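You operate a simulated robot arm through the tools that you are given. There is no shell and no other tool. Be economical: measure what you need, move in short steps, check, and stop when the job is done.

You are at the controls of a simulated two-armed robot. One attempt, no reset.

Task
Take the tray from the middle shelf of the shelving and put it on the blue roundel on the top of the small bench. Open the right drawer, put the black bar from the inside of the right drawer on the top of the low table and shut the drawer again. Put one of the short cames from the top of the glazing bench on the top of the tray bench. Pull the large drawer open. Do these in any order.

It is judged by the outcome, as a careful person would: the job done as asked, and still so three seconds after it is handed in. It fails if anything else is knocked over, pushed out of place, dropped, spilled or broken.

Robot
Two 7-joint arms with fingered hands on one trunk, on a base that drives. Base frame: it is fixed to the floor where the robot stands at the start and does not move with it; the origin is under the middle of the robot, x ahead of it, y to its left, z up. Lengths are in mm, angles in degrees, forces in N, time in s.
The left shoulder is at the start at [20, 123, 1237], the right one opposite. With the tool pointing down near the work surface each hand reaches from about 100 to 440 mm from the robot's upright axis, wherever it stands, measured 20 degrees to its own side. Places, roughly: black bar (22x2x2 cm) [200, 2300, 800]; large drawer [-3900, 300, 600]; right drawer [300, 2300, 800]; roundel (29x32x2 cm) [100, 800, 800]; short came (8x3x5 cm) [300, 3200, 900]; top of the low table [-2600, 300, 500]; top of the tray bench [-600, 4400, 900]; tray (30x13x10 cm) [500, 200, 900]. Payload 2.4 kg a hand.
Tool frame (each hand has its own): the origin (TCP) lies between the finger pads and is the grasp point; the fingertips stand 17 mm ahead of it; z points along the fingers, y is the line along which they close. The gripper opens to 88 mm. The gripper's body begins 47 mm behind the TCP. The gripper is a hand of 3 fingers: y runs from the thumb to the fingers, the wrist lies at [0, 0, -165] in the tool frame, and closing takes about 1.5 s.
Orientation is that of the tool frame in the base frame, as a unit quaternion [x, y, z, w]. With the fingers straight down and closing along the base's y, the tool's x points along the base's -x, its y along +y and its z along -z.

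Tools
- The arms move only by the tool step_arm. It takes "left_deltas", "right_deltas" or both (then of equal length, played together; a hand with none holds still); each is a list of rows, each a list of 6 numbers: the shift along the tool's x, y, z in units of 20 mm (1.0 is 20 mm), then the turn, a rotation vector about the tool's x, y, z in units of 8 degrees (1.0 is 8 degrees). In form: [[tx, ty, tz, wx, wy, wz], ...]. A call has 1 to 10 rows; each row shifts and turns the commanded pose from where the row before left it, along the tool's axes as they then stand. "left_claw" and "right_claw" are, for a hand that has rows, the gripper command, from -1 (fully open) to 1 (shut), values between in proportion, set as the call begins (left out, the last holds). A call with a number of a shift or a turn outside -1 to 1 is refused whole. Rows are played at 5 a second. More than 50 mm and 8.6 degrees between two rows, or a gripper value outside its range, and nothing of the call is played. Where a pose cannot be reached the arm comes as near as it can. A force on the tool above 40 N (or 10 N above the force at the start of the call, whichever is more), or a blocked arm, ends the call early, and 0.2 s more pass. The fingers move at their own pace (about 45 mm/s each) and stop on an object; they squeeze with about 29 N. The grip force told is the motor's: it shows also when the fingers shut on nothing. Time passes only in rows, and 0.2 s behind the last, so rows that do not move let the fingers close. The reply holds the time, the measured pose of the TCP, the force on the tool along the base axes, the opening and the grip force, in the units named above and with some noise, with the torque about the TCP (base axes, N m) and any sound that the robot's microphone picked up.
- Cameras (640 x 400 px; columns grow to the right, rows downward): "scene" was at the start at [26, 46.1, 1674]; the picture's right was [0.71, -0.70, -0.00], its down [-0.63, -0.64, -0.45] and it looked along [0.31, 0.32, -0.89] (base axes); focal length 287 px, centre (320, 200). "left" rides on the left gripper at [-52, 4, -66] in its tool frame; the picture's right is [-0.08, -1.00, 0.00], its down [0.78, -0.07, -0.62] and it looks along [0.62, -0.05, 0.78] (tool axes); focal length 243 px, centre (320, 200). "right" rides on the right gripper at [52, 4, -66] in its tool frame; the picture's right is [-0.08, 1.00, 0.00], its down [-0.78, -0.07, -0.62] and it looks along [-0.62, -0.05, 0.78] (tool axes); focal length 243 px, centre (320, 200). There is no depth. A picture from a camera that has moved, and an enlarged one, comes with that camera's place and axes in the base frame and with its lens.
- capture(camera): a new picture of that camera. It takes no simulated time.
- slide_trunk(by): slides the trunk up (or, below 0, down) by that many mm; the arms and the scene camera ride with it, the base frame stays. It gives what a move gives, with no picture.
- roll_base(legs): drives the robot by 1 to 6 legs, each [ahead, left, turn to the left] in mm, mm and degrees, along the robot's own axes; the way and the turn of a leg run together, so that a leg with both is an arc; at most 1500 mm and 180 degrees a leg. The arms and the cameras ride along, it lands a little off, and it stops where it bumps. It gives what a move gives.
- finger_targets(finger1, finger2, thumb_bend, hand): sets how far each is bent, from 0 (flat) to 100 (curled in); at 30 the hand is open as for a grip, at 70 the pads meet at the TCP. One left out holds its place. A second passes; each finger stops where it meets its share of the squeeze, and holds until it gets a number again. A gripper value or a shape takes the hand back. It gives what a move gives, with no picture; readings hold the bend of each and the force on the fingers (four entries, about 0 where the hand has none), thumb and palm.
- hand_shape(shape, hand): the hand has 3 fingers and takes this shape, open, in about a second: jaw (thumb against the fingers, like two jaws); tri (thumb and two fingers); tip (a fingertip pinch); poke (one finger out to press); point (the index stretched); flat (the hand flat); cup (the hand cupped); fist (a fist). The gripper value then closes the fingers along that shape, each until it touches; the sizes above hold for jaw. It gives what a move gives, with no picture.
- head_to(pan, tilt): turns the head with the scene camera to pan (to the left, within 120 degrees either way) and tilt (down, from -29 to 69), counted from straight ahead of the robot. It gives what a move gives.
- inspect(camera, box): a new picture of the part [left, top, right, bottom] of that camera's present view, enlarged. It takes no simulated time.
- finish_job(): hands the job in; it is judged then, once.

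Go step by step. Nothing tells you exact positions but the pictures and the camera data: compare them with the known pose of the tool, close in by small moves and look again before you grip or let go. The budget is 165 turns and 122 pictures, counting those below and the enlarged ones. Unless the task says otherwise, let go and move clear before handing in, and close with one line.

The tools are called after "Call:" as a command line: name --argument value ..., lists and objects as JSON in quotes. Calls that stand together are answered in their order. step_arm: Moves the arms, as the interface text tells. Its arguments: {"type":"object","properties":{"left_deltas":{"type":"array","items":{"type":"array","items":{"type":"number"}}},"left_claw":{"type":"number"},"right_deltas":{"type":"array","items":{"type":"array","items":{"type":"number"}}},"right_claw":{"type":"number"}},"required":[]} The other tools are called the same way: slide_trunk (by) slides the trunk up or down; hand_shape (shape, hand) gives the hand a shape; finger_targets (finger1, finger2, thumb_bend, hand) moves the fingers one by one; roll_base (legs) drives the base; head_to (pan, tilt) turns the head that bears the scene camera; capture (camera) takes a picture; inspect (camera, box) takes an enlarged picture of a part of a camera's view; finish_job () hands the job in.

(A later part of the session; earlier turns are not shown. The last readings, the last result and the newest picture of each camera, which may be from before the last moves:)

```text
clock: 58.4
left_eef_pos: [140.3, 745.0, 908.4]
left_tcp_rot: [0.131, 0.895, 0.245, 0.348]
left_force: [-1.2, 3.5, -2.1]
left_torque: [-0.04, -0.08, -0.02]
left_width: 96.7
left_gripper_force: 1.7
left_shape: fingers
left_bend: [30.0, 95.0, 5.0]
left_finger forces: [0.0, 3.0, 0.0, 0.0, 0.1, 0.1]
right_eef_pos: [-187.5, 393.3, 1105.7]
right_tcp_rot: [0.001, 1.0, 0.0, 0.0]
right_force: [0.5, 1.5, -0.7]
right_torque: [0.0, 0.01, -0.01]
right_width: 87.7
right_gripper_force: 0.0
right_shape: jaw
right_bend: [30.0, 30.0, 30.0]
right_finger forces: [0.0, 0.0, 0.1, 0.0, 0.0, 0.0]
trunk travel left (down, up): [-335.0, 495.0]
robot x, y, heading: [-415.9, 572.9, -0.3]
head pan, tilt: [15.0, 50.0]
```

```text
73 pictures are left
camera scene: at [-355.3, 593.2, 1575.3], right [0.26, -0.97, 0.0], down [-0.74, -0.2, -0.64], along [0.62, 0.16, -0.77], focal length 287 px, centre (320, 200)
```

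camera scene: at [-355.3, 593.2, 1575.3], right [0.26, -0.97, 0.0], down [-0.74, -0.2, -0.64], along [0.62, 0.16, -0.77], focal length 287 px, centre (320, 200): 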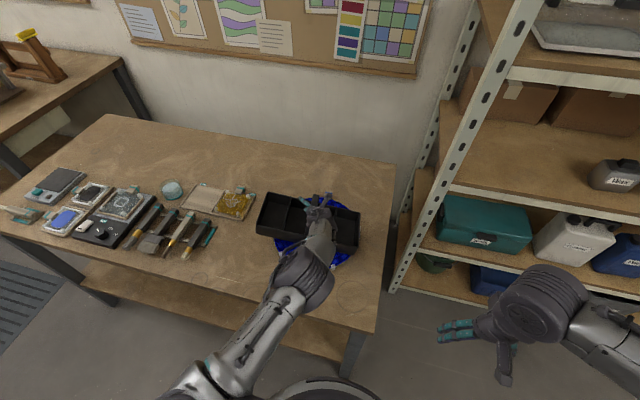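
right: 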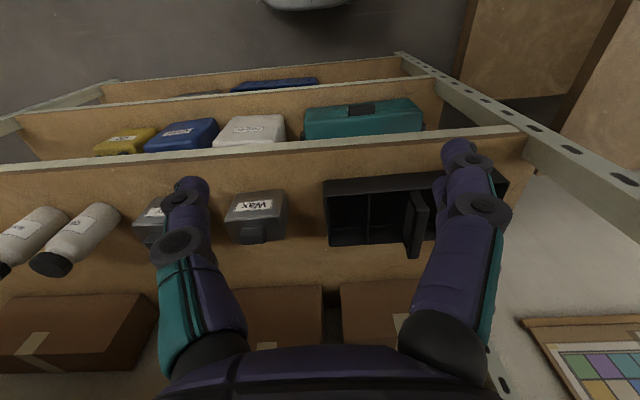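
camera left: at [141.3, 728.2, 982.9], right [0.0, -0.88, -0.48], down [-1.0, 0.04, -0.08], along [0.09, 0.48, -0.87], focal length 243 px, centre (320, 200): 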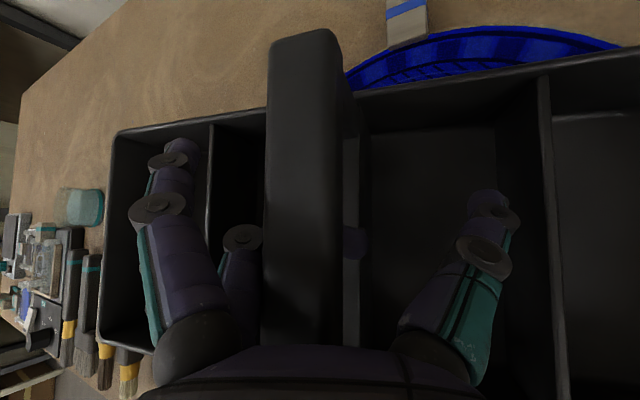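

Tray is centred. Now lower 10 mm for slack and move the hand truly horizontally left.

Call:
step_arm --left_deltas '[[0.29, -0.28, 0.33, 0, 0, 0], [0.2, 0.42, 0.175, 0, 0, 0], [0.2, 0.42, 0.175, 0, 0, 0], [0, 0, 0, 0, 0, 0]]'

Call:
capture --camera "left"

```text
clock: 59.4
left_eef_pos: [141.4, 765.9, 898.5]
left_tcp_rot: [0.132, 0.895, 0.246, 0.348]
left_force: [0.1, -0.4, -2.8]
left_torque: [-0.01, -0.04, 0.01]
left_width: 96.5
left_gripper_force: 1.3
left_shape: fingers
left_bend: [30.0, 95.0, 5.0]
left_finger forces: [0.0, 2.7, 0.0, 0.0, 0.1, 0.0]
right_eef_pos: [-186.4, 392.7, 1104.9]
right_tcp_rot: [0.0, 1.0, 0.0, 0.0]
right_force: [-0.4, 0.0, 0.5]
right_torque: [0.02, 0.0, -0.03]
right_width: 87.8
right_gripper_force: 0.0
right_shape: jaw
right_bend: [30.0, 30.0, 30.0]
right_finger forces: [0.1, 0.0, 0.1, 0.0, 0.1, 0.0]
trunk travel left (down, up): [-335.0, 495.0]
robot x, y, heading: [-412.3, 572.9, -0.1]
head pan, tilt: [15.0, 50.0]
```

```text
72 pictures are left
camera left: at [134.2, 724.4, 972.1], right [0.0, -0.88, -0.48], down [-1.0, 0.04, -0.07], along [0.09, 0.48, -0.87], focal length 243 px, centre (320, 200)
```

left: 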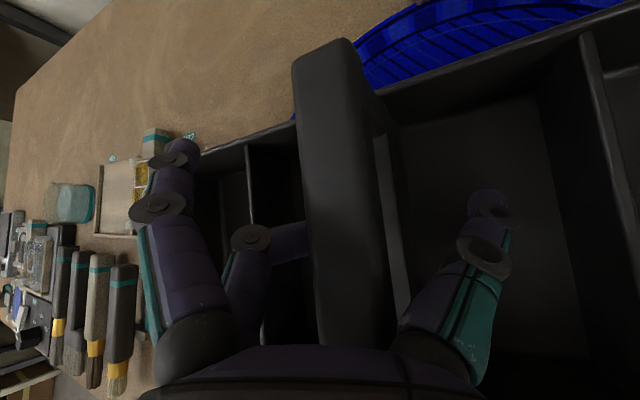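

Still lifting slightly; lower 6 mm more, then left.

Call:
step_arm --left_deltas '[[0.167, -0.16, 0.19, 0, 0, 0], [0.1, 0.21, 0.09, 0, 0, 0], [0.1, 0.21, 0.09, 0, 0, 0], [0, 0, 0, 0, 0, 0]]'

Call:
capture --camera "left"

```text
clock: 60.4
left_eef_pos: [140.6, 775.6, 892.3]
left_tcp_rot: [0.131, 0.895, 0.246, 0.348]
left_force: [-1.1, -2.0, 1.0]
left_torque: [0.0, 0.03, 0.05]
left_width: 96.6
left_gripper_force: 0.2
left_shape: fingers
left_bend: [30.0, 95.0, 5.0]
left_finger forces: [0.1, 0.0, 0.1, 0.0, 0.1, 1.7]
right_eef_pos: [-187.1, 392.4, 1104.9]
right_tcp_rot: [0.001, 1.0, 0.0, 0.0]
right_force: [-0.2, -0.1, 0.7]
right_torque: [-0.02, 0.01, 0.0]
right_width: 87.9
right_gripper_force: 0.2
right_shape: jaw
right_bend: [30.0, 30.0, 30.0]
right_finger forces: [0.0, 0.0, 0.0, 0.0, 0.0, 0.0]
trunk travel left (down, up): [-335.0, 495.0]
robot x, y, heading: [-414.2, 574.0, -0.2]
head pan, tilt: [15.0, 50.0]
```

```text
71 pictures are left
camera left: at [133.3, 733.9, 966.1], right [0.0, -0.88, -0.48], down [-1.0, 0.04, -0.08], along [0.09, 0.48, -0.87], focal length 243 px, centre (320, 200)
```

left: 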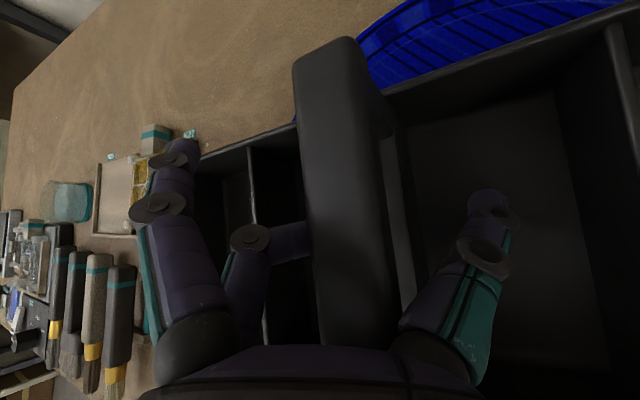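

The palm's lower side now blocks leftward motion. The fingers originally got in with the hand higher relative to the tray, so I'll unroll, raise until the tray hangs lightly, and open the finger so it lowers the tray out.

Call:
step_arm --left_deltas '[[-0.12, 0, -0.13, 0.766, 0, -0.643], [-0.12, -0.04, -0.13, 0.766, 0, -0.643], [-0.1, -0.08, -0.1, 0.766, 0, -0.643], [-0.1, -0.1, -0.1, 0.766, 0, -0.643]]'

Call:
capture --camera "left"

```text
clock: 61.4
left_eef_pos: [140.8, 766.0, 902.1]
left_tcp_rot: [0.041, 0.936, -0.014, 0.349]
left_force: [-1.2, 0.5, -3.0]
left_torque: [0.0, -0.03, 0.04]
left_width: 96.6
left_gripper_force: 1.2
left_shape: fingers
left_bend: [30.0, 93.0, 5.0]
left_finger forces: [0.0, 3.1, 0.0, 0.0, 0.0, 0.0]
right_eef_pos: [-186.0, 392.6, 1106.3]
right_tcp_rot: [0.001, 1.0, 0.0, 0.0]
right_force: [0.2, 0.7, -0.3]
right_torque: [0.01, -0.01, 0.02]
right_width: 87.7
right_gripper_force: 0.1
right_shape: jaw
right_bend: [30.0, 30.0, 30.0]
right_finger forces: [0.1, 0.1, 0.1, 0.0, 0.0, 0.1]
trunk travel left (down, up): [-335.0, 495.0]
robot x, y, heading: [-412.6, 576.4, -0.0]
head pan, tilt: [15.0, 50.0]
```

```text
70 pictures are left
camera left: at [138.0, 769.9, 987.3], right [-0.02, -1.0, 0.05], down [-1.0, 0.02, -0.04], along [0.04, -0.05, -1.0], focal length 243 px, centre (320, 200)
```

left: 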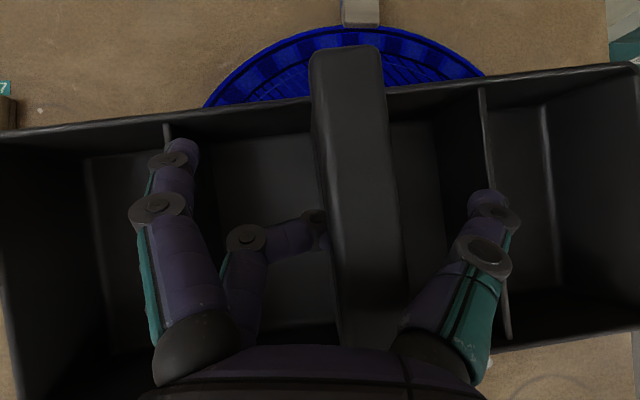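

The fingertip just holds the bar's left edge. I lower 4 mm to set the tray down and open the finger from this higher hand position.

Call:
step_arm --left_deltas '[[0.129, 0.15, 0.153, 0, 0, 0], [0, 0, 0, 0, 0, 0]]'

Call:
finger_targets --hand "left" --finger2 75

Call:
finger_targets --hand "left" --finger2 55

Call:
capture --camera "left"

```text
clock: 62.0
left_eef_pos: [140.8, 771.2, 898.9]
left_tcp_rot: [0.041, 0.936, -0.015, 0.35]
left_force: [-0.7, 0.7, -3.4]
left_torque: [0.04, -0.05, -0.01]
left_width: 96.7
left_gripper_force: 1.7
left_shape: fingers
left_bend: [30.0, 93.0, 5.0]
left_finger forces: [0.0, 3.2, 0.1, 0.0, 0.0, 0.0]
right_eef_pos: [-187.1, 391.9, 1104.1]
right_tcp_rot: [0.001, 1.0, 0.0, -0.001]
right_force: [0.1, -0.3, -0.2]
right_torque: [-0.01, 0.0, -0.03]
right_width: 87.8
right_gripper_force: 0.0
right_shape: jaw
right_bend: [30.0, 30.0, 30.0]
right_finger forces: [0.0, 0.1, 0.0, 0.0, 0.0, 0.0]
trunk travel left (down, up): [-335.0, 495.0]
robot x, y, heading: [-413.3, 571.4, -0.2]
head pan, tilt: [15.0, 50.0]
```

```text
clock: 63.0
left_eef_pos: [142.1, 770.3, 898.3]
left_tcp_rot: [0.042, 0.936, -0.014, 0.35]
left_force: [0.2, 1.0, 1.1]
left_torque: [-0.02, 0.0, 0.0]
left_width: 96.8
left_gripper_force: 0.1
left_shape: fingers
left_bend: [30.0, 75.0, 5.0]
left_finger forces: [0.1, 0.0, 0.1, 0.0, 0.0, 0.1]
right_eef_pos: [-185.7, 392.7, 1105.2]
right_tcp_rot: [0.001, 1.0, 0.0, 0.0]
right_force: [0.4, -0.1, 0.2]
right_torque: [-0.04, -0.01, 0.0]
right_width: 88.0
right_gripper_force: 0.1
right_shape: jaw
right_bend: [30.0, 30.0, 30.0]
right_finger forces: [0.0, 0.1, 0.0, 0.0, 0.0, 0.0]
trunk travel left (down, up): [-335.0, 495.0]
robot x, y, heading: [-412.1, 574.0, -0.5]
head pan, tilt: [15.0, 50.0]
```

```text
clock: 64.0
left_eef_pos: [140.5, 769.4, 898.4]
left_tcp_rot: [0.041, 0.936, -0.013, 0.35]
left_force: [0.5, 0.8, 0.4]
left_torque: [0.0, 0.03, 0.0]
left_width: 96.5
left_gripper_force: 0.1
left_shape: fingers
left_bend: [30.0, 55.0, 5.0]
left_finger forces: [0.0, 0.0, 0.1, 0.0, 0.0, 0.0]
right_eef_pos: [-187.5, 392.6, 1107.5]
right_tcp_rot: [0.001, 1.0, 0.0, -0.001]
right_force: [-0.5, -0.2, 0.6]
right_torque: [0.02, 0.02, 0.0]
right_width: 87.9
right_gripper_force: 0.0
right_shape: jaw
right_bend: [30.0, 30.0, 30.0]
right_finger forces: [0.1, 0.0, 0.1, 0.0, 0.0, 0.1]
trunk travel left (down, up): [-335.0, 495.0]
robot x, y, heading: [-410.1, 570.5, 0.0]
head pan, tilt: [15.0, 50.0]
```

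```text
69 pictures are left
camera left: at [137.2, 773.5, 983.3], right [-0.02, -1.0, 0.05], down [-1.0, 0.02, -0.04], along [0.04, -0.05, -1.0], focal length 243 px, centre (320, 200)
```

left: 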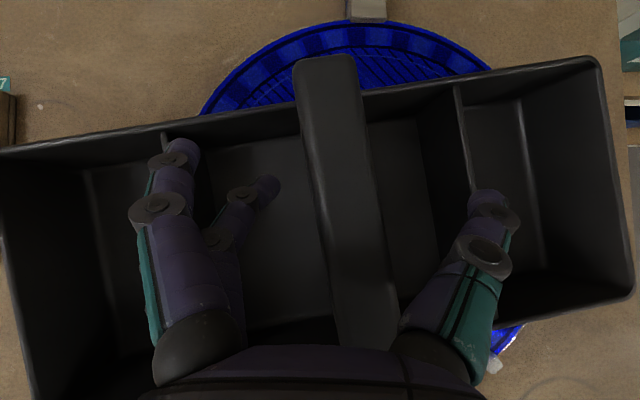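

The finger is free. I withdraw straight up.

Call:
finger_targets --hand "left" --finger2 35 --finger1 35 --thumb_bend 25

Call:
step_arm --left_deltas '[[-0.2, 0, -0.24, 0, 0, 0], [-0.6, 0, -0.766, 0, 0, 0], [-0.643, 0, -0.766, 0, 0, 0], [-0.643, 0, -0.766, 0, 0, 0], [-0.643, 0, -0.766, 0, 0, 0], [-0.643, 0, -0.766, 0, 0, 0], [-0.643, 0, -0.766, 0, 0, 0]]'

Call:
capture --camera "left"

```text
clock: 65.0
left_eef_pos: [140.1, 771.4, 897.8]
left_tcp_rot: [0.041, 0.936, -0.013, 0.351]
left_force: [-0.5, 0.5, 0.4]
left_torque: [0.01, -0.03, 0.0]
left_width: 83.0
left_gripper_force: 0.1
left_shape: fingers
left_bend: [35.0, 35.0, 25.0]
left_finger forces: [0.0, 0.0, 0.0, 0.0, 0.0, 0.1]
right_eef_pos: [-186.1, 392.0, 1106.4]
right_tcp_rot: [0.001, 1.0, 0.0, -0.001]
right_force: [0.0, 0.6, -0.4]
right_torque: [-0.02, 0.02, -0.01]
right_width: 87.7
right_gripper_force: 0.1
right_shape: jaw
right_bend: [30.0, 30.0, 30.0]
right_finger forces: [0.0, 0.0, 0.0, 0.0, 0.0, 0.1]
trunk travel left (down, up): [-335.0, 495.0]
robot x, y, heading: [-410.7, 571.3, 0.1]
head pan, tilt: [15.0, 50.0]
```

```text
clock: 66.6
left_eef_pos: [139.0, 769.3, 1024.4]
left_tcp_rot: [0.041, 0.936, -0.014, 0.35]
left_force: [0.4, 0.5, -0.4]
left_torque: [0.01, -0.01, -0.02]
left_width: 83.4
left_gripper_force: 0.1
left_shape: fingers
left_bend: [35.0, 35.0, 25.0]
left_finger forces: [0.0, 0.0, 0.0, 0.1, 0.1, 0.0]
right_eef_pos: [-185.6, 391.5, 1106.3]
right_tcp_rot: [0.001, 1.0, 0.0, 0.0]
right_force: [0.9, -0.2, -0.1]
right_torque: [-0.01, 0.01, 0.01]
right_width: 88.0
right_gripper_force: 0.0
right_shape: jaw
right_bend: [30.0, 30.0, 30.0]
right_finger forces: [0.0, 0.0, 0.0, 0.0, 0.0, 0.0]
trunk travel left (down, up): [-335.0, 495.0]
robot x, y, heading: [-412.1, 573.5, -0.2]
head pan, tilt: [15.0, 50.0]
```

```text
68 pictures are left
camera left: at [135.4, 772.0, 1109.2], right [-0.02, -1.0, 0.05], down [-1.0, 0.02, -0.04], along [0.04, -0.05, -1.0], focal length 243 px, centre (320, 200)
```

left: 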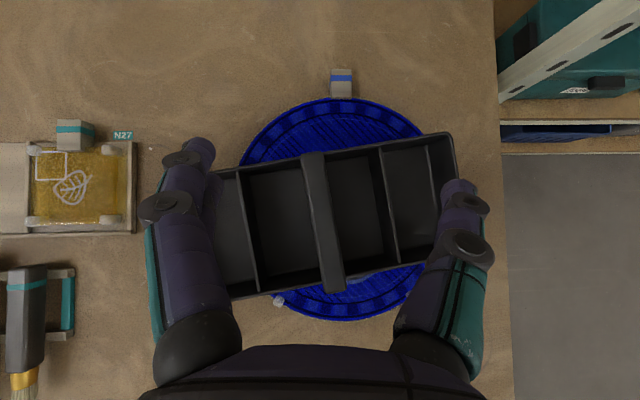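

The tray rests centred on the roundel. I retract the left arm and drive along toward the drawer bench at y ≈ 2300.

Call:
step_arm --left_deltas '[[0.766, 0, -0.643, 0, 0, 0], [0.766, 0, -0.643, 0, 0, 0], [0.766, 0, -0.643, 0, 0, 0], [0.766, 0, -0.643, 0, 0, 0], [0.766, 0, -0.643, 0, 0, 0], [0.766, 0, -0.643, 0, 0, 0], [0.766, 0, -0.643, 0, 0, 0], [0.766, 0, -0.643, 0, 0, 0], [0.766, 0, -0.643, 0, 0, 0], [0.766, 0, -0.643, 0, 0, 0]]' --left_claw -1

Call:
roll_base --legs '[[-130, 0, 0], [0, 1500, 0]]'

Call:
head_to --pan 20 --tilt 35

Call:
capture --camera "scene"

```text
clock: 68.8
left_eef_pos: [-61.2, 787.4, 1020.9]
left_tcp_rot: [0.041, 0.936, -0.014, 0.35]
left_force: [-0.4, 0.0, 0.9]
left_torque: [-0.01, -0.02, 0.0]
left_width: 88.0
left_gripper_force: 0.1
left_shape: jaw
left_bend: [30.0, 30.0, 30.0]
left_finger forces: [0.1, 0.1, 0.0, 0.1, 0.0, 0.0]
right_eef_pos: [-186.5, 391.7, 1105.6]
right_tcp_rot: [0.001, 1.0, 0.001, 0.0]
right_force: [-1.1, -0.3, -0.5]
right_torque: [0.02, 0.0, -0.03]
right_width: 87.8
right_gripper_force: 0.0
right_shape: jaw
right_bend: [30.0, 30.0, 30.0]
right_finger forces: [0.0, 0.0, 0.0, 0.0, 0.0, 0.0]
trunk travel left (down, up): [-335.0, 495.0]
robot x, y, heading: [-411.1, 571.3, -0.3]
head pan, tilt: [15.0, 50.0]
```

```text
clock: 77.1
left_eef_pos: [-195.5, 2287.2, 1021.6]
left_tcp_rot: [0.036, 0.936, -0.012, 0.35]
left_force: [-0.3, -0.3, 0.1]
left_torque: [0.0, -0.02, 0.0]
left_width: 88.0
left_gripper_force: 0.1
left_shape: jaw
left_bend: [30.0, 30.0, 30.0]
left_finger forces: [0.0, 0.0, 0.0, 0.0, 0.1, 0.0]
right_eef_pos: [-318.7, 1889.3, 1106.1]
right_tcp_rot: [-0.005, 1.0, 0.0, 0.0]
right_force: [-0.2, 0.0, -0.3]
right_torque: [-0.04, -0.03, -0.01]
right_width: 88.1
right_gripper_force: 0.0
right_shape: jaw
right_bend: [30.0, 30.0, 30.0]
right_finger forces: [0.0, 0.0, 0.0, 0.1, 0.0, 0.0]
trunk travel left (down, up): [-335.0, 495.0]
robot x, y, heading: [-545.8, 2067.5, 0.3]
head pan, tilt: [15.0, 50.0]
```

```text
clock: 77.9
left_eef_pos: [-196.6, 2285.9, 1022.6]
left_tcp_rot: [0.036, 0.936, -0.012, 0.35]
left_force: [-0.6, -0.6, -0.3]
left_torque: [-0.03, -0.02, 0.02]
left_width: 88.1
left_gripper_force: 0.0
left_shape: jaw
left_bend: [30.0, 30.0, 30.0]
left_finger forces: [0.1, 0.1, 0.0, 0.0, 0.0, 0.1]
right_eef_pos: [-317.1, 1889.5, 1106.2]
right_tcp_rot: [-0.005, 1.0, 0.0, 0.0]
right_force: [0.7, -1.0, 1.0]
right_torque: [0.0, -0.01, 0.01]
right_width: 87.7
right_gripper_force: 0.0
right_shape: jaw
right_bend: [30.0, 30.0, 30.0]
right_finger forces: [0.1, 0.1, 0.1, 0.1, 0.0, 0.1]
trunk travel left (down, up): [-335.0, 495.0]
robot x, y, heading: [-548.3, 2064.4, 0.6]
head pan, tilt: [20.0, 35.0]
```

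```text
67 pictures are left
camera scene: at [-480.9, 2098.1, 1597.0], right [0.35, -0.94, 0.0], down [-0.54, -0.2, -0.82], along [0.77, 0.29, -0.57], focal length 287 px, centre (320, 200)
```

scene: 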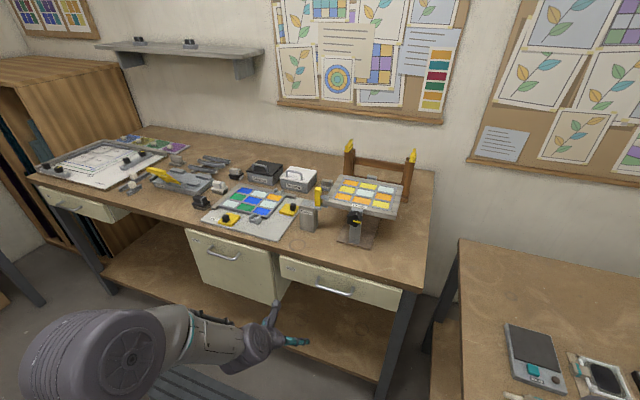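

The drawer bench has three drawers; the right drawer's bar handle is near (110, 2268, ~800). I zoom in.

Call:
inspect --camera "scene" --box '[260, 240, 440, 340]'

Call:
inspect --camera "scene" --box '[30, 120, 350, 250]'

```text
3.56 times, centred on (350, 290) of scene
camera zoom: at [-480.9, 2098.1, 1597.0], right [0.35, -0.94, 0.0], down [-0.54, -0.2, -0.82], along [0.77, 0.29, -0.57], focal length 1020 px, centre (213, -120)
```

zoom: 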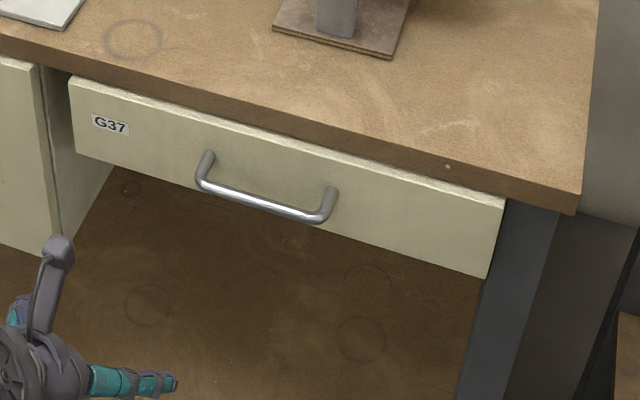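

```text
2.00 times, centred on (190, 185) of scene
camera zoom: at [-480.9, 2098.1, 1597.0], right [0.35, -0.94, 0.0], down [-0.54, -0.2, -0.82], along [0.77, 0.29, -0.57], focal length 574 px, centre (580, 230)
```

zoom: 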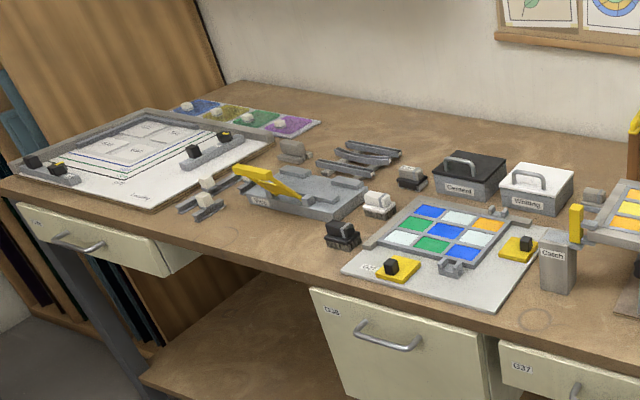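

I turn the left hand to point forward with the fingers closing vertically, to grip the horizontal handle bar.

Call:
step_arm --left_deltas '[[0, 0, 0, 0, 0, 1], [0, 0, 0, 0, 0, 1], [0, 0, 0, 0, 0, 1], [0, 0, 0, 0, 0, 1], [0, 0, 0, 0, 0, 1], [0, 0, 0, 0, 0, 1], [0, 0, 0, 0, 0, 1], [0, 0, 0, 0, 0, 1], [0, 0, 0, 0, 0, 1], [0, 0, 0, 0, 0, 1]]'

Call:
step_arm --left_deltas '[[0, 0, 0, 0, 0, 0.63], [0, 0, 0, 0, 0, 0.62], [0, 0, 0, -1, 0, 0], [0, 0, 0, -1, 0, 0], [0, 0, 0, -1, 0, 0], [0, 0, 0, -1, 0, 0], [0, 0, 0, -1, 0, 0], [0, 0, 0, -1, 0, 0], [0, 0, 0, 0, 0.5, 0]]'

Call:
capture --camera "left"

```text
clock: 80.1
left_eef_pos: [-196.6, 2286.4, 1020.7]
left_tcp_rot: [0.63, 0.694, 0.216, 0.276]
left_force: [-0.5, -0.1, 0.9]
left_torque: [-0.01, -0.03, 0.01]
left_width: 88.2
left_gripper_force: 0.1
left_shape: jaw
left_bend: [30.0, 30.0, 30.0]
left_finger forces: [0.0, 0.0, 0.0, 0.1, 0.0, 0.1]
right_eef_pos: [-316.5, 1889.0, 1106.0]
right_tcp_rot: [-0.005, 1.0, 0.0, 0.001]
right_force: [-0.4, -1.5, 0.0]
right_torque: [-0.04, 0.02, 0.01]
right_width: 87.9
right_gripper_force: 0.1
right_shape: jaw
right_bend: [30.0, 30.0, 30.0]
right_finger forces: [0.0, 0.1, 0.0, 0.0, 0.1, 0.1]
trunk travel left (down, up): [-335.0, 495.0]
robot x, y, heading: [-548.3, 2065.4, 0.8]
head pan, tilt: [20.0, 35.0]
```

```text
clock: 82.1
left_eef_pos: [-189.7, 2288.6, 1020.1]
left_tcp_rot: [0.506, 0.502, 0.496, 0.496]
left_force: [0.3, 0.1, -0.3]
left_torque: [0.0, -0.02, -0.02]
left_width: 88.3
left_gripper_force: 0.1
left_shape: jaw
left_bend: [30.0, 30.0, 30.0]
left_finger forces: [0.0, 0.1, 0.0, 0.0, 0.0, 0.0]
left hand out of reach, approached as far as the arm can: row 5, 6
right_eef_pos: [-317.3, 1889.0, 1105.3]
right_tcp_rot: [-0.006, 1.0, 0.001, 0.0]
right_force: [-0.4, 0.3, 0.0]
right_torque: [-0.01, 0.0, 0.02]
right_width: 88.1
right_gripper_force: 0.0
right_shape: jaw
right_bend: [30.0, 30.0, 30.0]
right_finger forces: [0.0, 0.0, 0.0, 0.1, 0.0, 0.0]
trunk travel left (down, up): [-335.0, 495.0]
robot x, y, heading: [-544.1, 2064.2, 0.6]
head pan, tilt: [20.0, 35.0]
```

```text
64 pictures are left
camera left: at [-256.0, 2234.3, 1026.1], right [-0.02, -0.08, -1.0], down [-0.62, 0.78, -0.05], along [0.79, 0.62, -0.06], focal length 243 px, centre (320, 200)
```

left: 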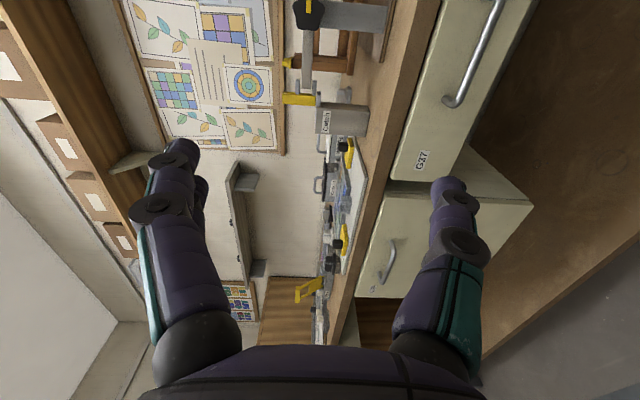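

Handle bar centre triangulates to (87, 2263, 840). I lower the trunk, drive 150 mm closer, and align.

Call:
slide_trunk --by -150

Call:
roll_base --legs '[[140, 0, 0]]'

Call:
step_arm --left_deltas '[[-0.6, -0.75, 0, 0, 0, 0], [-0.6, -0.75, 0, 0, 0, 0]]'

Call:
capture --camera "left"

```text
clock: 83.8
left_eef_pos: [-190.3, 2287.4, 869.6]
left_tcp_rot: [0.507, 0.502, 0.496, 0.495]
left_force: [0.8, 0.7, 0.6]
left_torque: [-0.01, 0.01, 0.0]
left_width: 87.9
left_gripper_force: 0.1
left_shape: jaw
left_bend: [30.0, 30.0, 30.0]
left_finger forces: [0.0, 0.1, 0.0, 0.1, 0.0, 0.0]
right_eef_pos: [-317.2, 1889.3, 956.6]
right_tcp_rot: [-0.006, 1.0, 0.0, -0.001]
right_force: [-0.2, -0.6, 0.1]
right_torque: [0.0, -0.02, -0.01]
right_width: 87.6
right_gripper_force: 0.0
right_shape: jaw
right_bend: [30.0, 30.0, 30.0]
right_finger forces: [0.1, 0.0, 0.0, 0.0, 0.0, 0.0]
trunk travel left (down, up): [-185.0, 645.0]
robot x, y, heading: [-543.9, 2067.5, 0.3]
head pan, tilt: [20.0, 35.0]
```

```text
clock: 85.1
left_eef_pos: [-49.2, 2288.4, 870.4]
left_tcp_rot: [0.507, 0.502, 0.496, 0.496]
left_force: [-0.9, -0.1, 0.4]
left_torque: [-0.02, 0.0, -0.02]
left_width: 88.0
left_gripper_force: 0.2
left_shape: jaw
left_bend: [30.0, 30.0, 30.0]
left_finger forces: [0.1, 0.0, 0.0, 0.1, 0.1, 0.1]
right_eef_pos: [-177.4, 1890.4, 956.3]
right_tcp_rot: [-0.005, 1.0, 0.0, 0.0]
right_force: [0.5, 0.4, 0.1]
right_torque: [0.0, 0.0, 0.02]
right_width: 87.7
right_gripper_force: 0.0
right_shape: jaw
right_bend: [30.0, 30.0, 30.0]
right_finger forces: [0.0, 0.0, 0.0, 0.0, 0.0, 0.0]
trunk travel left (down, up): [-185.0, 645.0]
robot x, y, heading: [-401.9, 2065.9, 0.5]
head pan, tilt: [20.0, 35.0]
```

```text
clock: 85.7
left_eef_pos: [-49.9, 2263.5, 837.7]
left_tcp_rot: [0.506, 0.501, 0.496, 0.496]
left_force: [0.3, 0.4, -0.2]
left_torque: [-0.01, -0.01, 0.0]
left_width: 87.7
left_gripper_force: 0.1
left_shape: jaw
left_bend: [30.0, 30.0, 30.0]
left_finger forces: [0.0, 0.0, 0.1, 0.1, 0.0, 0.0]
right_eef_pos: [-177.5, 1890.8, 955.8]
right_tcp_rot: [-0.005, 1.0, -0.001, 0.0]
right_force: [-0.3, -1.4, -0.1]
right_torque: [-0.01, 0.01, -0.05]
right_width: 88.3
right_gripper_force: 0.1
right_shape: jaw
right_bend: [30.0, 30.0, 30.0]
right_finger forces: [0.0, 0.1, 0.0, 0.1, 0.0, 0.0]
trunk travel left (down, up): [-185.0, 645.0]
robot x, y, heading: [-404.6, 2068.6, 0.7]
head pan, tilt: [20.0, 35.0]
```

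```text
63 pictures are left
camera left: at [-115.7, 2210.9, 844.9], right [-0.02, -0.08, -1.0], down [-0.62, 0.78, -0.05], along [0.79, 0.62, -0.06], focal length 243 px, centre (320, 200)
```

left: 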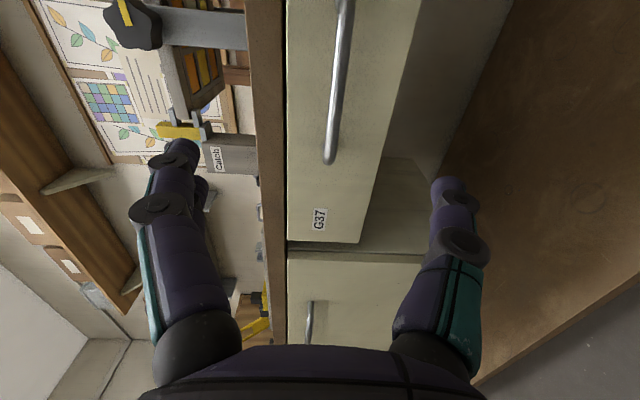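

Refined: bar at z ≈ 825, y 2209–2324. I correct height and advance.

Call:
step_arm --left_deltas '[[0.1, -0.63, 0, 0, 0, 0], [0, 0, 1, 0, 0, 0], [0, 0, 1, 0, 0, 0], [0, 0, 1, 0, 0, 0], [0, 0, 1, 0, 0, 0], [0, 0, 0.7, 0, 0, 0]]'

Call:
capture --camera "left"

```text
clock: 87.1
left_eef_pos: [45.1, 2266.3, 825.6]
left_tcp_rot: [0.507, 0.502, 0.495, 0.496]
left_force: [0.3, 0.2, 0.5]
left_torque: [0.03, 0.03, 0.01]
left_width: 88.1
left_gripper_force: 0.1
left_shape: jaw
left_bend: [30.0, 30.0, 30.0]
left_finger forces: [0.0, 0.0, 0.0, 0.0, 0.1, 0.0]
right_eef_pos: [-178.1, 1889.7, 956.0]
right_tcp_rot: [-0.005, 1.0, 0.0, 0.0]
right_force: [0.2, -0.6, 0.0]
right_torque: [-0.01, 0.01, 0.02]
right_width: 88.0
right_gripper_force: 0.0
right_shape: jaw
right_bend: [30.0, 30.0, 30.0]
right_finger forces: [0.0, 0.0, 0.0, 0.0, 0.0, 0.1]
trunk travel left (down, up): [-185.0, 645.0]
robot x, y, heading: [-404.7, 2065.8, 0.5]
head pan, tilt: [20.0, 35.0]
```

```text
62 pictures are left
camera left: at [-21.6, 2213.2, 832.0], right [-0.02, -0.08, -1.0], down [-0.62, 0.78, -0.05], along [0.79, 0.61, -0.06], focal length 243 px, centre (320, 200)
```

left: 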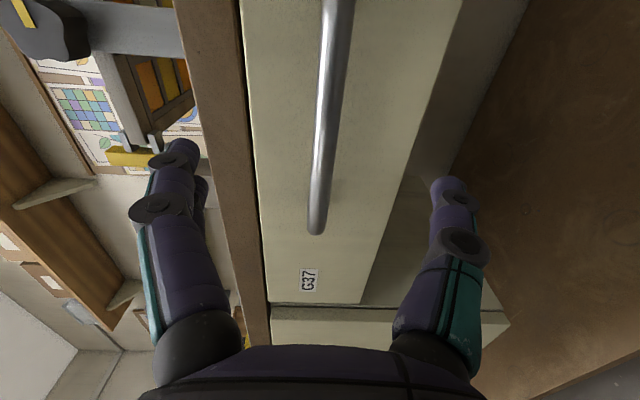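

Bar at x ≈ 90, z ≈ 823. I half-close and advance to x ≈ 83.

Call:
step_arm --left_deltas '[[0, -0.1, 0, 0, 0, 0], [0, 0, 0, 0, 0, 0], [0, 0, 0, 0, 0, 0], [0, 0, 0.65, 0, 0, 0], [0, 0, 0.65, 0, 0, 0], [0, 0, 0.65, 0, 0, 0], [0, 0, 0, 0, 0, 0]]' --left_claw 0

Call:
capture --camera "left"

```text
clock: 88.7
left_eef_pos: [83.1, 2266.2, 823.4]
left_tcp_rot: [0.507, 0.501, 0.496, 0.496]
left_force: [-0.1, -0.3, 0.3]
left_torque: [0.0, 0.0, 0.03]
left_width: 44.4
left_gripper_force: 0.0
left_shape: jaw
left_bend: [72.0, 72.0, 70.0]
left_finger forces: [0.0, 0.1, 0.0, 0.0, 0.1, 0.1]
right_eef_pos: [-177.3, 1889.8, 955.1]
right_tcp_rot: [-0.005, 1.0, 0.0, 0.001]
right_force: [-0.3, -0.4, -0.5]
right_torque: [0.01, -0.01, 0.01]
right_width: 87.9
right_gripper_force: 0.0
right_shape: jaw
right_bend: [30.0, 30.0, 30.0]
right_finger forces: [0.1, 0.0, 0.0, 0.1, 0.0, 0.1]
trunk travel left (down, up): [-185.0, 645.0]
robot x, y, heading: [-402.4, 2065.5, 0.4]
head pan, tilt: [20.0, 35.0]
```

```text
61 pictures are left
camera left: at [16.7, 2212.3, 829.7], right [-0.02, -0.08, -1.0], down [-0.62, 0.78, -0.05], along [0.79, 0.61, -0.06], focal length 243 px, centre (320, 200)
```

left: 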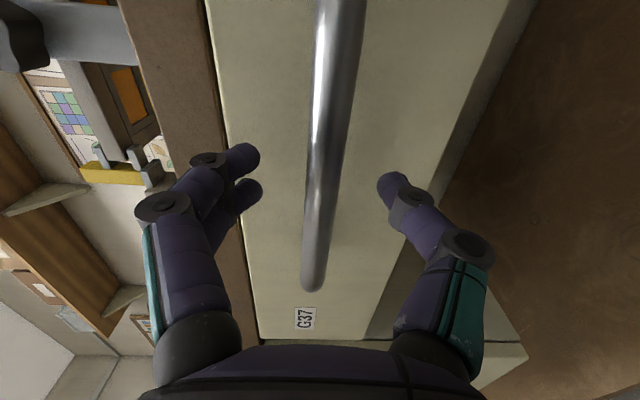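

Handle lies between the fingers. Close.

Call:
step_arm --left_deltas '[[0, 0, 0, 0, 0, 0], [0, 0, 0, 0, 0, 0], [0, 0, 0, 0, 0, 0], [0, 0, 0, 0, 0, 0], [0, 0, 0, 0, 0, 0], [0, 0, 0, 0, 0, 0]]' --left_claw 1

Call:
capture --camera "left"

```text
clock: 90.1
left_eef_pos: [82.1, 2266.1, 823.7]
left_tcp_rot: [0.507, 0.501, 0.496, 0.495]
left_force: [-1.1, -0.9, -0.4]
left_torque: [0.01, 0.01, 0.01]
left_width: 0.3
left_gripper_force: 29.2
left_shape: jaw
left_bend: [69.0, 69.0, 80.0]
left_finger forces: [0.4, 0.5, 0.1, 0.0, 0.0, 0.0]
right_eef_pos: [-177.5, 1890.1, 955.6]
right_tcp_rot: [-0.006, 1.0, 0.0, 0.0]
right_force: [-0.2, -0.7, -0.6]
right_torque: [-0.01, -0.03, -0.01]
right_width: 87.9
right_gripper_force: 0.1
right_shape: jaw
right_bend: [30.0, 30.0, 30.0]
right_finger forces: [0.0, 0.1, 0.1, 0.0, 0.0, 0.1]
trunk travel left (down, up): [-185.0, 645.0]
robot x, y, heading: [-407.0, 2068.3, 0.5]
head pan, tilt: [20.0, 35.0]
```

```text
60 pictures are left
camera left: at [16.4, 2212.3, 829.9], right [-0.02, -0.08, -1.0], down [-0.62, 0.78, -0.05], along [0.79, 0.61, -0.06], focal length 243 px, centre (320, 200)
```

left: 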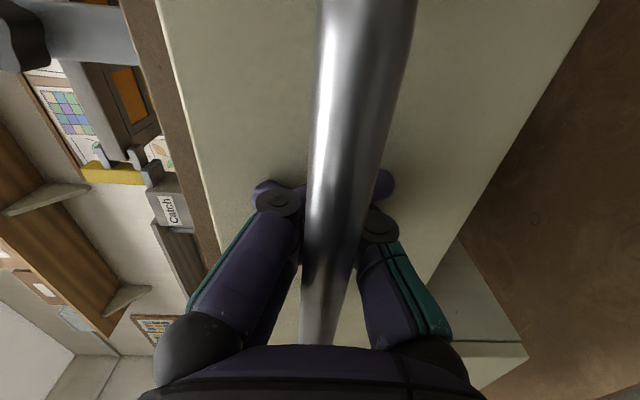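

The fingers hook round the bar and have already drawn it slightly. I pull by driving back.

Call:
roll_base --legs '[[-200, 0, 0]]'

Call:
head_to --pan 22 --tilt 50

Call:
capture --camera "scene"

```text
clock: 91.7
left_eef_pos: [-119.3, 2264.5, 824.5]
left_tcp_rot: [0.506, 0.502, 0.496, 0.496]
left_force: [-0.1, -0.7, 0.6]
left_torque: [0.02, 0.02, -0.01]
left_width: 0.1
left_gripper_force: 28.5
left_shape: jaw
left_bend: [68.0, 68.0, 80.0]
left_finger forces: [0.0, 0.0, 0.0, 0.0, 0.0, 0.0]
right_eef_pos: [-380.1, 1888.1, 956.6]
right_tcp_rot: [-0.006, 1.0, 0.0, 0.001]
right_force: [0.0, 0.6, -0.2]
right_torque: [-0.01, 0.0, 0.0]
right_width: 88.0
right_gripper_force: 0.0
right_shape: jaw
right_bend: [30.0, 30.0, 30.0]
right_finger forces: [0.0, 0.1, 0.0, 0.0, 0.0, 0.1]
trunk travel left (down, up): [-185.0, 645.0]
robot x, y, heading: [-605.3, 2066.2, 0.3]
head pan, tilt: [20.0, 35.0]
```

```text
clock: 92.5
left_eef_pos: [-121.5, 2264.3, 823.4]
left_tcp_rot: [0.507, 0.501, 0.495, 0.496]
left_force: [-0.3, 1.0, 0.0]
left_torque: [-0.03, 0.05, 0.01]
left_width: 0.1
left_gripper_force: 29.0
left_shape: jaw
left_bend: [68.0, 68.0, 80.0]
left_finger forces: [0.1, 0.0, 0.0, 0.0, 0.0, 0.1]
right_eef_pos: [-379.2, 1888.6, 955.5]
right_tcp_rot: [-0.005, 1.0, 0.0, 0.0]
right_force: [-0.1, 0.3, -1.1]
right_torque: [0.0, -0.02, 0.01]
right_width: 87.7
right_gripper_force: 0.1
right_shape: jaw
right_bend: [30.0, 30.0, 30.0]
right_finger forces: [0.1, 0.0, 0.1, 0.0, 0.0, 0.0]
trunk travel left (down, up): [-185.0, 645.0]
robot x, y, heading: [-607.9, 2066.1, 0.3]
head pan, tilt: [22.0, 50.0]
```

```text
59 pictures are left
camera scene: at [-553.5, 2096.1, 1425.4], right [0.38, -0.92, 0.0], down [-0.71, -0.29, -0.64], along [0.59, 0.25, -0.77], focal length 287 px, centre (320, 200)
```

scene: 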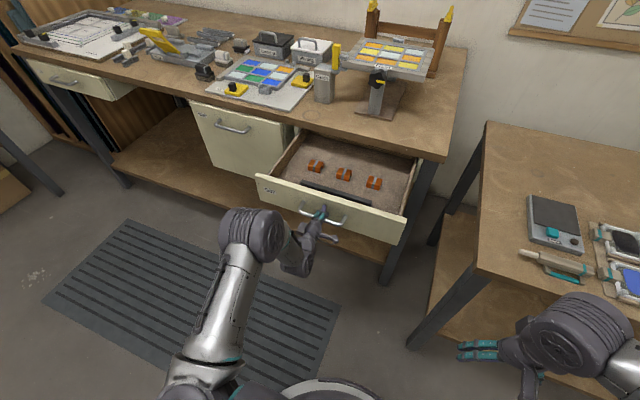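

The drawer is open about 200 mm; the black bar lies along its front wall, with three orange pieces behind. Zoom in.

Call:
inspect --camera "scene" --box '[240, 130, 440, 250]'

```text
3.20 times, centred on (340, 190) of scene
camera zoom: at [-553.5, 2096.1, 1425.4], right [0.38, -0.92, 0.0], down [-0.71, -0.29, -0.64], along [0.59, 0.25, -0.77], focal length 918 px, centre (256, 232)
```

zoom: 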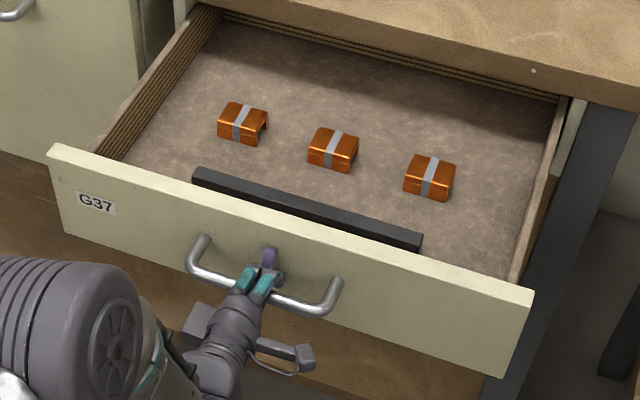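

Bar centre is about (−26, 2271, 785), ~30 mm behind the front wall. I release the handle and back the hand away.

Call:
step_arm --left_deltas '[[0, 0, 0, 0, 0, 0], [0, 0, 0, 0, 0, 0], [0, 0, 0, 0, 0, 0], [0, 0, 0, 0, 0, 0], [0, 0, 0, 0, 0, 0], [0, 0, 0, 0, 0, 0], [0, 0, 0, 0, 0, 0], [0, 0, 0, 0, 0, 0]]' --left_claw -1

Call:
capture --camera "left"

```text
clock: 94.3
left_eef_pos: [-120.0, 2263.6, 823.2]
left_tcp_rot: [0.507, 0.502, 0.496, 0.495]
left_force: [0.2, 0.7, 0.8]
left_torque: [-0.01, 0.02, -0.02]
left_width: 88.2
left_gripper_force: 0.0
left_shape: jaw
left_bend: [30.0, 30.0, 30.0]
left_finger forces: [0.0, 0.0, 0.0, 0.0, 0.0, 0.1]
right_eef_pos: [-379.1, 1889.3, 955.7]
right_tcp_rot: [-0.005, 1.0, 0.0, -0.001]
right_force: [-1.7, 0.2, 0.4]
right_torque: [-0.03, 0.0, 0.0]
right_width: 87.7
right_gripper_force: 0.0
right_shape: jaw
right_bend: [30.0, 30.0, 30.0]
right_finger forces: [0.0, 0.0, 0.0, 0.1, 0.0, 0.0]
trunk travel left (down, up): [-185.0, 645.0]
robot x, y, heading: [-606.5, 2061.6, 0.3]
head pan, tilt: [22.0, 50.0]
```

```text
57 pictures are left
camera left: at [-185.3, 2210.7, 829.8], right [-0.02, -0.08, -1.0], down [-0.62, 0.78, -0.05], along [0.79, 0.62, -0.06], focal length 243 px, centre (320, 200)
```

left: 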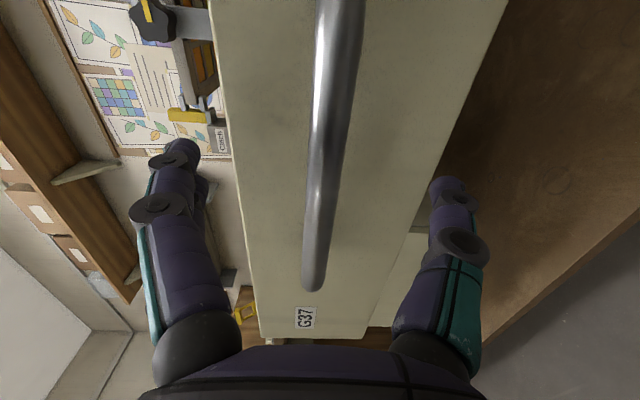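

Free. I retreat, raise, and turn the hand to point down with closing along x.

Call:
step_arm --left_deltas '[[0, 0, -1, 0, 0, 0], [0, 0, -1, 0, 0, 0], [0, 0, -1, 0, 0, 0], [0, 1, -0.5, 0, 0, 0], [0, 1, 0, 0, 0, 0], [0, 1, 0, 0, 0, 0], [0, 1, 0, 0, 0, 0], [0, 1, 0, 0, 0, 0]]'

Call:
slide_trunk --by 120

Call:
step_arm --left_deltas '[[0, 0, 0, 1, 0, 0], [0, 0, 0, 1, 0, 0], [0, 0, 0, 1, 0, 0], [0, 0, 0, 1, 0, 0], [0, 0, 0, 1, 0, 0], [0, 0, 0, 1, 0, 0], [0, 0, 0, 1, 0, 0], [0, 0, 0, 1, 0, 0], [0, 0, 0, 1, 0, 0], [0, 0, 0, 1, 0, 0]]'

Call:
step_arm --left_deltas '[[0, 0, 0, 0.75, 0, 0], [0, 0, 0, 0.5, 0, 0]]'

```text
clock: 96.1
left_eef_pos: [-186.3, 2263.8, 926.1]
left_tcp_rot: [0.506, 0.502, 0.496, 0.496]
left_force: [0.7, 0.0, 0.3]
left_torque: [0.02, -0.01, 0.01]
left_width: 88.0
left_gripper_force: 0.1
left_shape: jaw
left_bend: [30.0, 30.0, 30.0]
left_finger forces: [0.0, 0.0, 0.0, 0.0, 0.1, 0.0]
right_eef_pos: [-380.5, 1888.0, 955.2]
right_tcp_rot: [-0.004, 1.0, -0.001, 0.0]
right_force: [-0.2, 0.2, -0.4]
right_torque: [0.0, -0.01, 0.02]
right_width: 87.9
right_gripper_force: 0.2
right_shape: jaw
right_bend: [30.0, 30.0, 30.0]
right_finger forces: [0.0, 0.0, 0.1, 0.0, 0.0, 0.0]
trunk travel left (down, up): [-185.0, 645.0]
robot x, y, heading: [-606.0, 2065.2, 0.6]
head pan, tilt: [22.0, 50.0]
```

```text
clock: 97.6
left_eef_pos: [-187.4, 2263.6, 1046.6]
left_tcp_rot: [0.508, 0.502, 0.496, 0.495]
left_force: [0.1, 0.4, -0.5]
left_torque: [0.02, 0.02, 0.04]
left_width: 87.8
left_gripper_force: 0.1
left_shape: jaw
left_bend: [30.0, 30.0, 30.0]
left_finger forces: [0.1, 0.0, 0.0, 0.0, 0.1, 0.1]
right_eef_pos: [-380.2, 1888.1, 1075.9]
right_tcp_rot: [-0.005, 1.0, 0.0, -0.001]
right_force: [-1.1, -0.2, -0.3]
right_torque: [0.01, 0.0, -0.04]
right_width: 87.8
right_gripper_force: 0.1
right_shape: jaw
right_bend: [30.0, 30.0, 30.0]
right_finger forces: [0.1, 0.0, 0.0, 0.1, 0.0, 0.0]
trunk travel left (down, up): [-305.0, 525.0]
robot x, y, heading: [-606.7, 2067.4, 0.5]
head pan, tilt: [22.0, 50.0]
```

```text
clock: 99.8
left_eef_pos: [-186.1, 2263.2, 1044.8]
left_tcp_rot: [0.707, 0.703, 0.057, 0.053]
left_force: [-0.6, 0.0, -0.7]
left_torque: [0.01, 0.0, 0.02]
left_width: 87.8
left_gripper_force: 0.1
left_shape: jaw
left_bend: [30.0, 30.0, 30.0]
left_finger forces: [0.1, 0.1, 0.0, 0.1, 0.0, 0.0]
right_eef_pos: [-378.9, 1887.9, 1076.3]
right_tcp_rot: [-0.005, 1.0, 0.0, 0.0]
right_force: [-0.5, -0.9, 0.7]
right_torque: [0.0, 0.02, 0.0]
right_width: 88.1
right_gripper_force: 0.0
right_shape: jaw
right_bend: [30.0, 30.0, 30.0]
right_finger forces: [0.0, 0.1, 0.0, 0.0, 0.0, 0.0]
trunk travel left (down, up): [-305.0, 525.0]
robot x, y, heading: [-606.7, 2066.7, 0.4]
head pan, tilt: [22.0, 50.0]
```

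```text
clock: 100.4
left_eef_pos: [-186.6, 2263.9, 1044.7]
left_tcp_rot: [0.709, 0.705, -0.004, -0.008]
left_force: [0.9, 0.6, 0.4]
left_torque: [0.05, 0.0, 0.0]
left_width: 88.2
left_gripper_force: 0.2
left_shape: jaw
left_bend: [30.0, 30.0, 30.0]
left_finger forces: [0.0, 0.0, 0.1, 0.1, 0.1, 0.0]
right_eef_pos: [-378.3, 1889.1, 1075.8]
right_tcp_rot: [-0.006, 1.0, 0.0, -0.001]
right_force: [-0.7, -0.3, 0.5]
right_torque: [0.0, -0.01, 0.0]
right_width: 88.0
right_gripper_force: 0.1
right_shape: jaw
right_bend: [30.0, 30.0, 30.0]
right_finger forces: [0.0, 0.1, 0.1, 0.0, 0.0, 0.0]
trunk travel left (down, up): [-305.0, 525.0]
robot x, y, heading: [-607.4, 2064.9, 0.7]
head pan, tilt: [22.0, 50.0]
```

Drive forward 160 mm to bring the hand over the bar and look.

Call:
roll_base --legs '[[160, 0, 0]]'

Call:
capture --camera "left"

```text
clock: 101.8
left_eef_pos: [-28.5, 2267.1, 1045.1]
left_tcp_rot: [0.708, 0.706, -0.004, -0.008]
left_force: [0.5, 0.7, 0.4]
left_torque: [0.01, -0.01, -0.01]
left_width: 88.0
left_gripper_force: 0.1
left_shape: jaw
left_bend: [30.0, 30.0, 30.0]
left_finger forces: [0.0, 0.0, 0.1, 0.1, 0.0, 0.0]
right_eef_pos: [-218.7, 1891.6, 1075.5]
right_tcp_rot: [-0.006, 1.0, 0.0, 0.0]
right_force: [-0.5, 0.6, 0.7]
right_torque: [-0.04, -0.04, 0.01]
right_width: 87.9
right_gripper_force: 0.1
right_shape: jaw
right_bend: [30.0, 30.0, 30.0]
right_finger forces: [0.0, 0.0, 0.1, 0.1, 0.1, 0.1]
trunk travel left (down, up): [-305.0, 525.0]
robot x, y, heading: [-445.7, 2067.5, 0.5]
head pan, tilt: [22.0, 50.0]
```

```text
56 pictures are left
camera left: at [-22.6, 2212.9, 1111.4], right [-1.0, -0.08, 0.02], down [-0.05, 0.78, 0.63], along [-0.06, 0.62, -0.78], focal length 243 px, centre (320, 200)
```

left: 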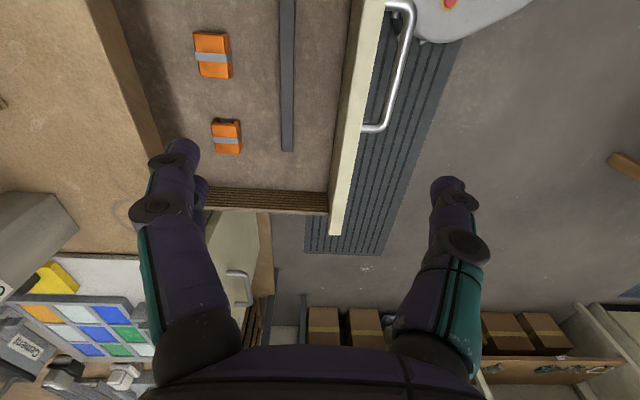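

Using both views, the bar is at about x 8, top z ≈ 762, centre y ≈ 2278. I drive 70 mm closer and lower partway with the hand partly open.

Call:
roll_base --legs '[[70, 0, 0]]'

Call:
step_arm --left_deltas '[[0.05, -0.165, 1, 0, 0, 0], [0.05, -0.165, 1, 0, 0, 0], [0.05, -0.165, 1, 0, 0, 0], [0.05, -0.165, 1, 0, 0, 0], [0.05, -0.165, 1, 0, 0, 0], [0.05, -0.165, 1, 0, 0, 0], [0.05, -0.165, 1, 0, 0, 0], [0.05, -0.165, 1, 0, 0, 0], [0.05, -0.165, 1, 0, 0, 0], [0.05, -0.165, 1, 0, 0, 0]]' --left_claw -0.5

Call:
capture --camera "left"

```text
clock: 102.8
left_eef_pos: [43.6, 2267.6, 1045.3]
left_tcp_rot: [0.708, 0.706, -0.004, -0.008]
left_force: [-0.1, -0.7, 0.1]
left_torque: [0.01, -0.04, 0.0]
left_width: 87.9
left_gripper_force: 0.0
left_shape: jaw
left_bend: [30.0, 30.0, 30.0]
left_finger forces: [0.0, 0.1, 0.0, 0.0, 0.0, 0.0]
right_eef_pos: [-148.7, 1892.5, 1076.5]
right_tcp_rot: [-0.006, 1.0, 0.0, 0.0]
right_force: [0.0, -0.1, 0.2]
right_torque: [-0.02, 0.02, 0.0]
right_width: 88.0
right_gripper_force: 0.1
right_shape: jaw
right_bend: [30.0, 30.0, 30.0]
right_finger forces: [0.0, 0.0, 0.1, 0.1, 0.0, 0.0]
trunk travel left (down, up): [-305.0, 525.0]
robot x, y, heading: [-377.2, 2072.8, 0.6]
head pan, tilt: [22.0, 50.0]
```

```text
clock: 105.0
left_eef_pos: [6.4, 2278.4, 846.6]
left_tcp_rot: [0.709, 0.705, -0.004, -0.008]
left_force: [0.1, -0.8, -0.4]
left_torque: [-0.01, 0.04, -0.01]
left_width: 66.2
left_gripper_force: 0.1
left_shape: jaw
left_bend: [63.0, 63.0, 60.0]
left_finger forces: [0.0, 0.1, 0.0, 0.0, 0.1, 0.0]
right_eef_pos: [-149.8, 1890.8, 1076.2]
right_tcp_rot: [-0.007, 1.0, 0.001, 0.0]
right_force: [-0.2, -0.6, 0.1]
right_torque: [0.0, 0.02, -0.01]
right_width: 88.1
right_gripper_force: 0.1
right_shape: jaw
right_bend: [30.0, 30.0, 30.0]
right_finger forces: [0.0, 0.0, 0.0, 0.0, 0.0, 0.0]
trunk travel left (down, up): [-305.0, 525.0]
robot x, y, heading: [-376.3, 2067.4, 0.8]
head pan, tilt: [22.0, 50.0]
```

```text
55 pictures are left
camera left: at [11.5, 2224.9, 912.5], right [-1.0, -0.08, 0.02], down [-0.05, 0.78, 0.63], along [-0.06, 0.62, -0.78], focal length 243 px, centre (320, 200)
```

left: 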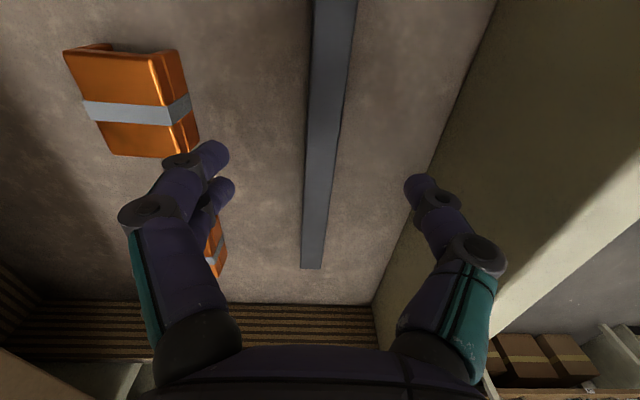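

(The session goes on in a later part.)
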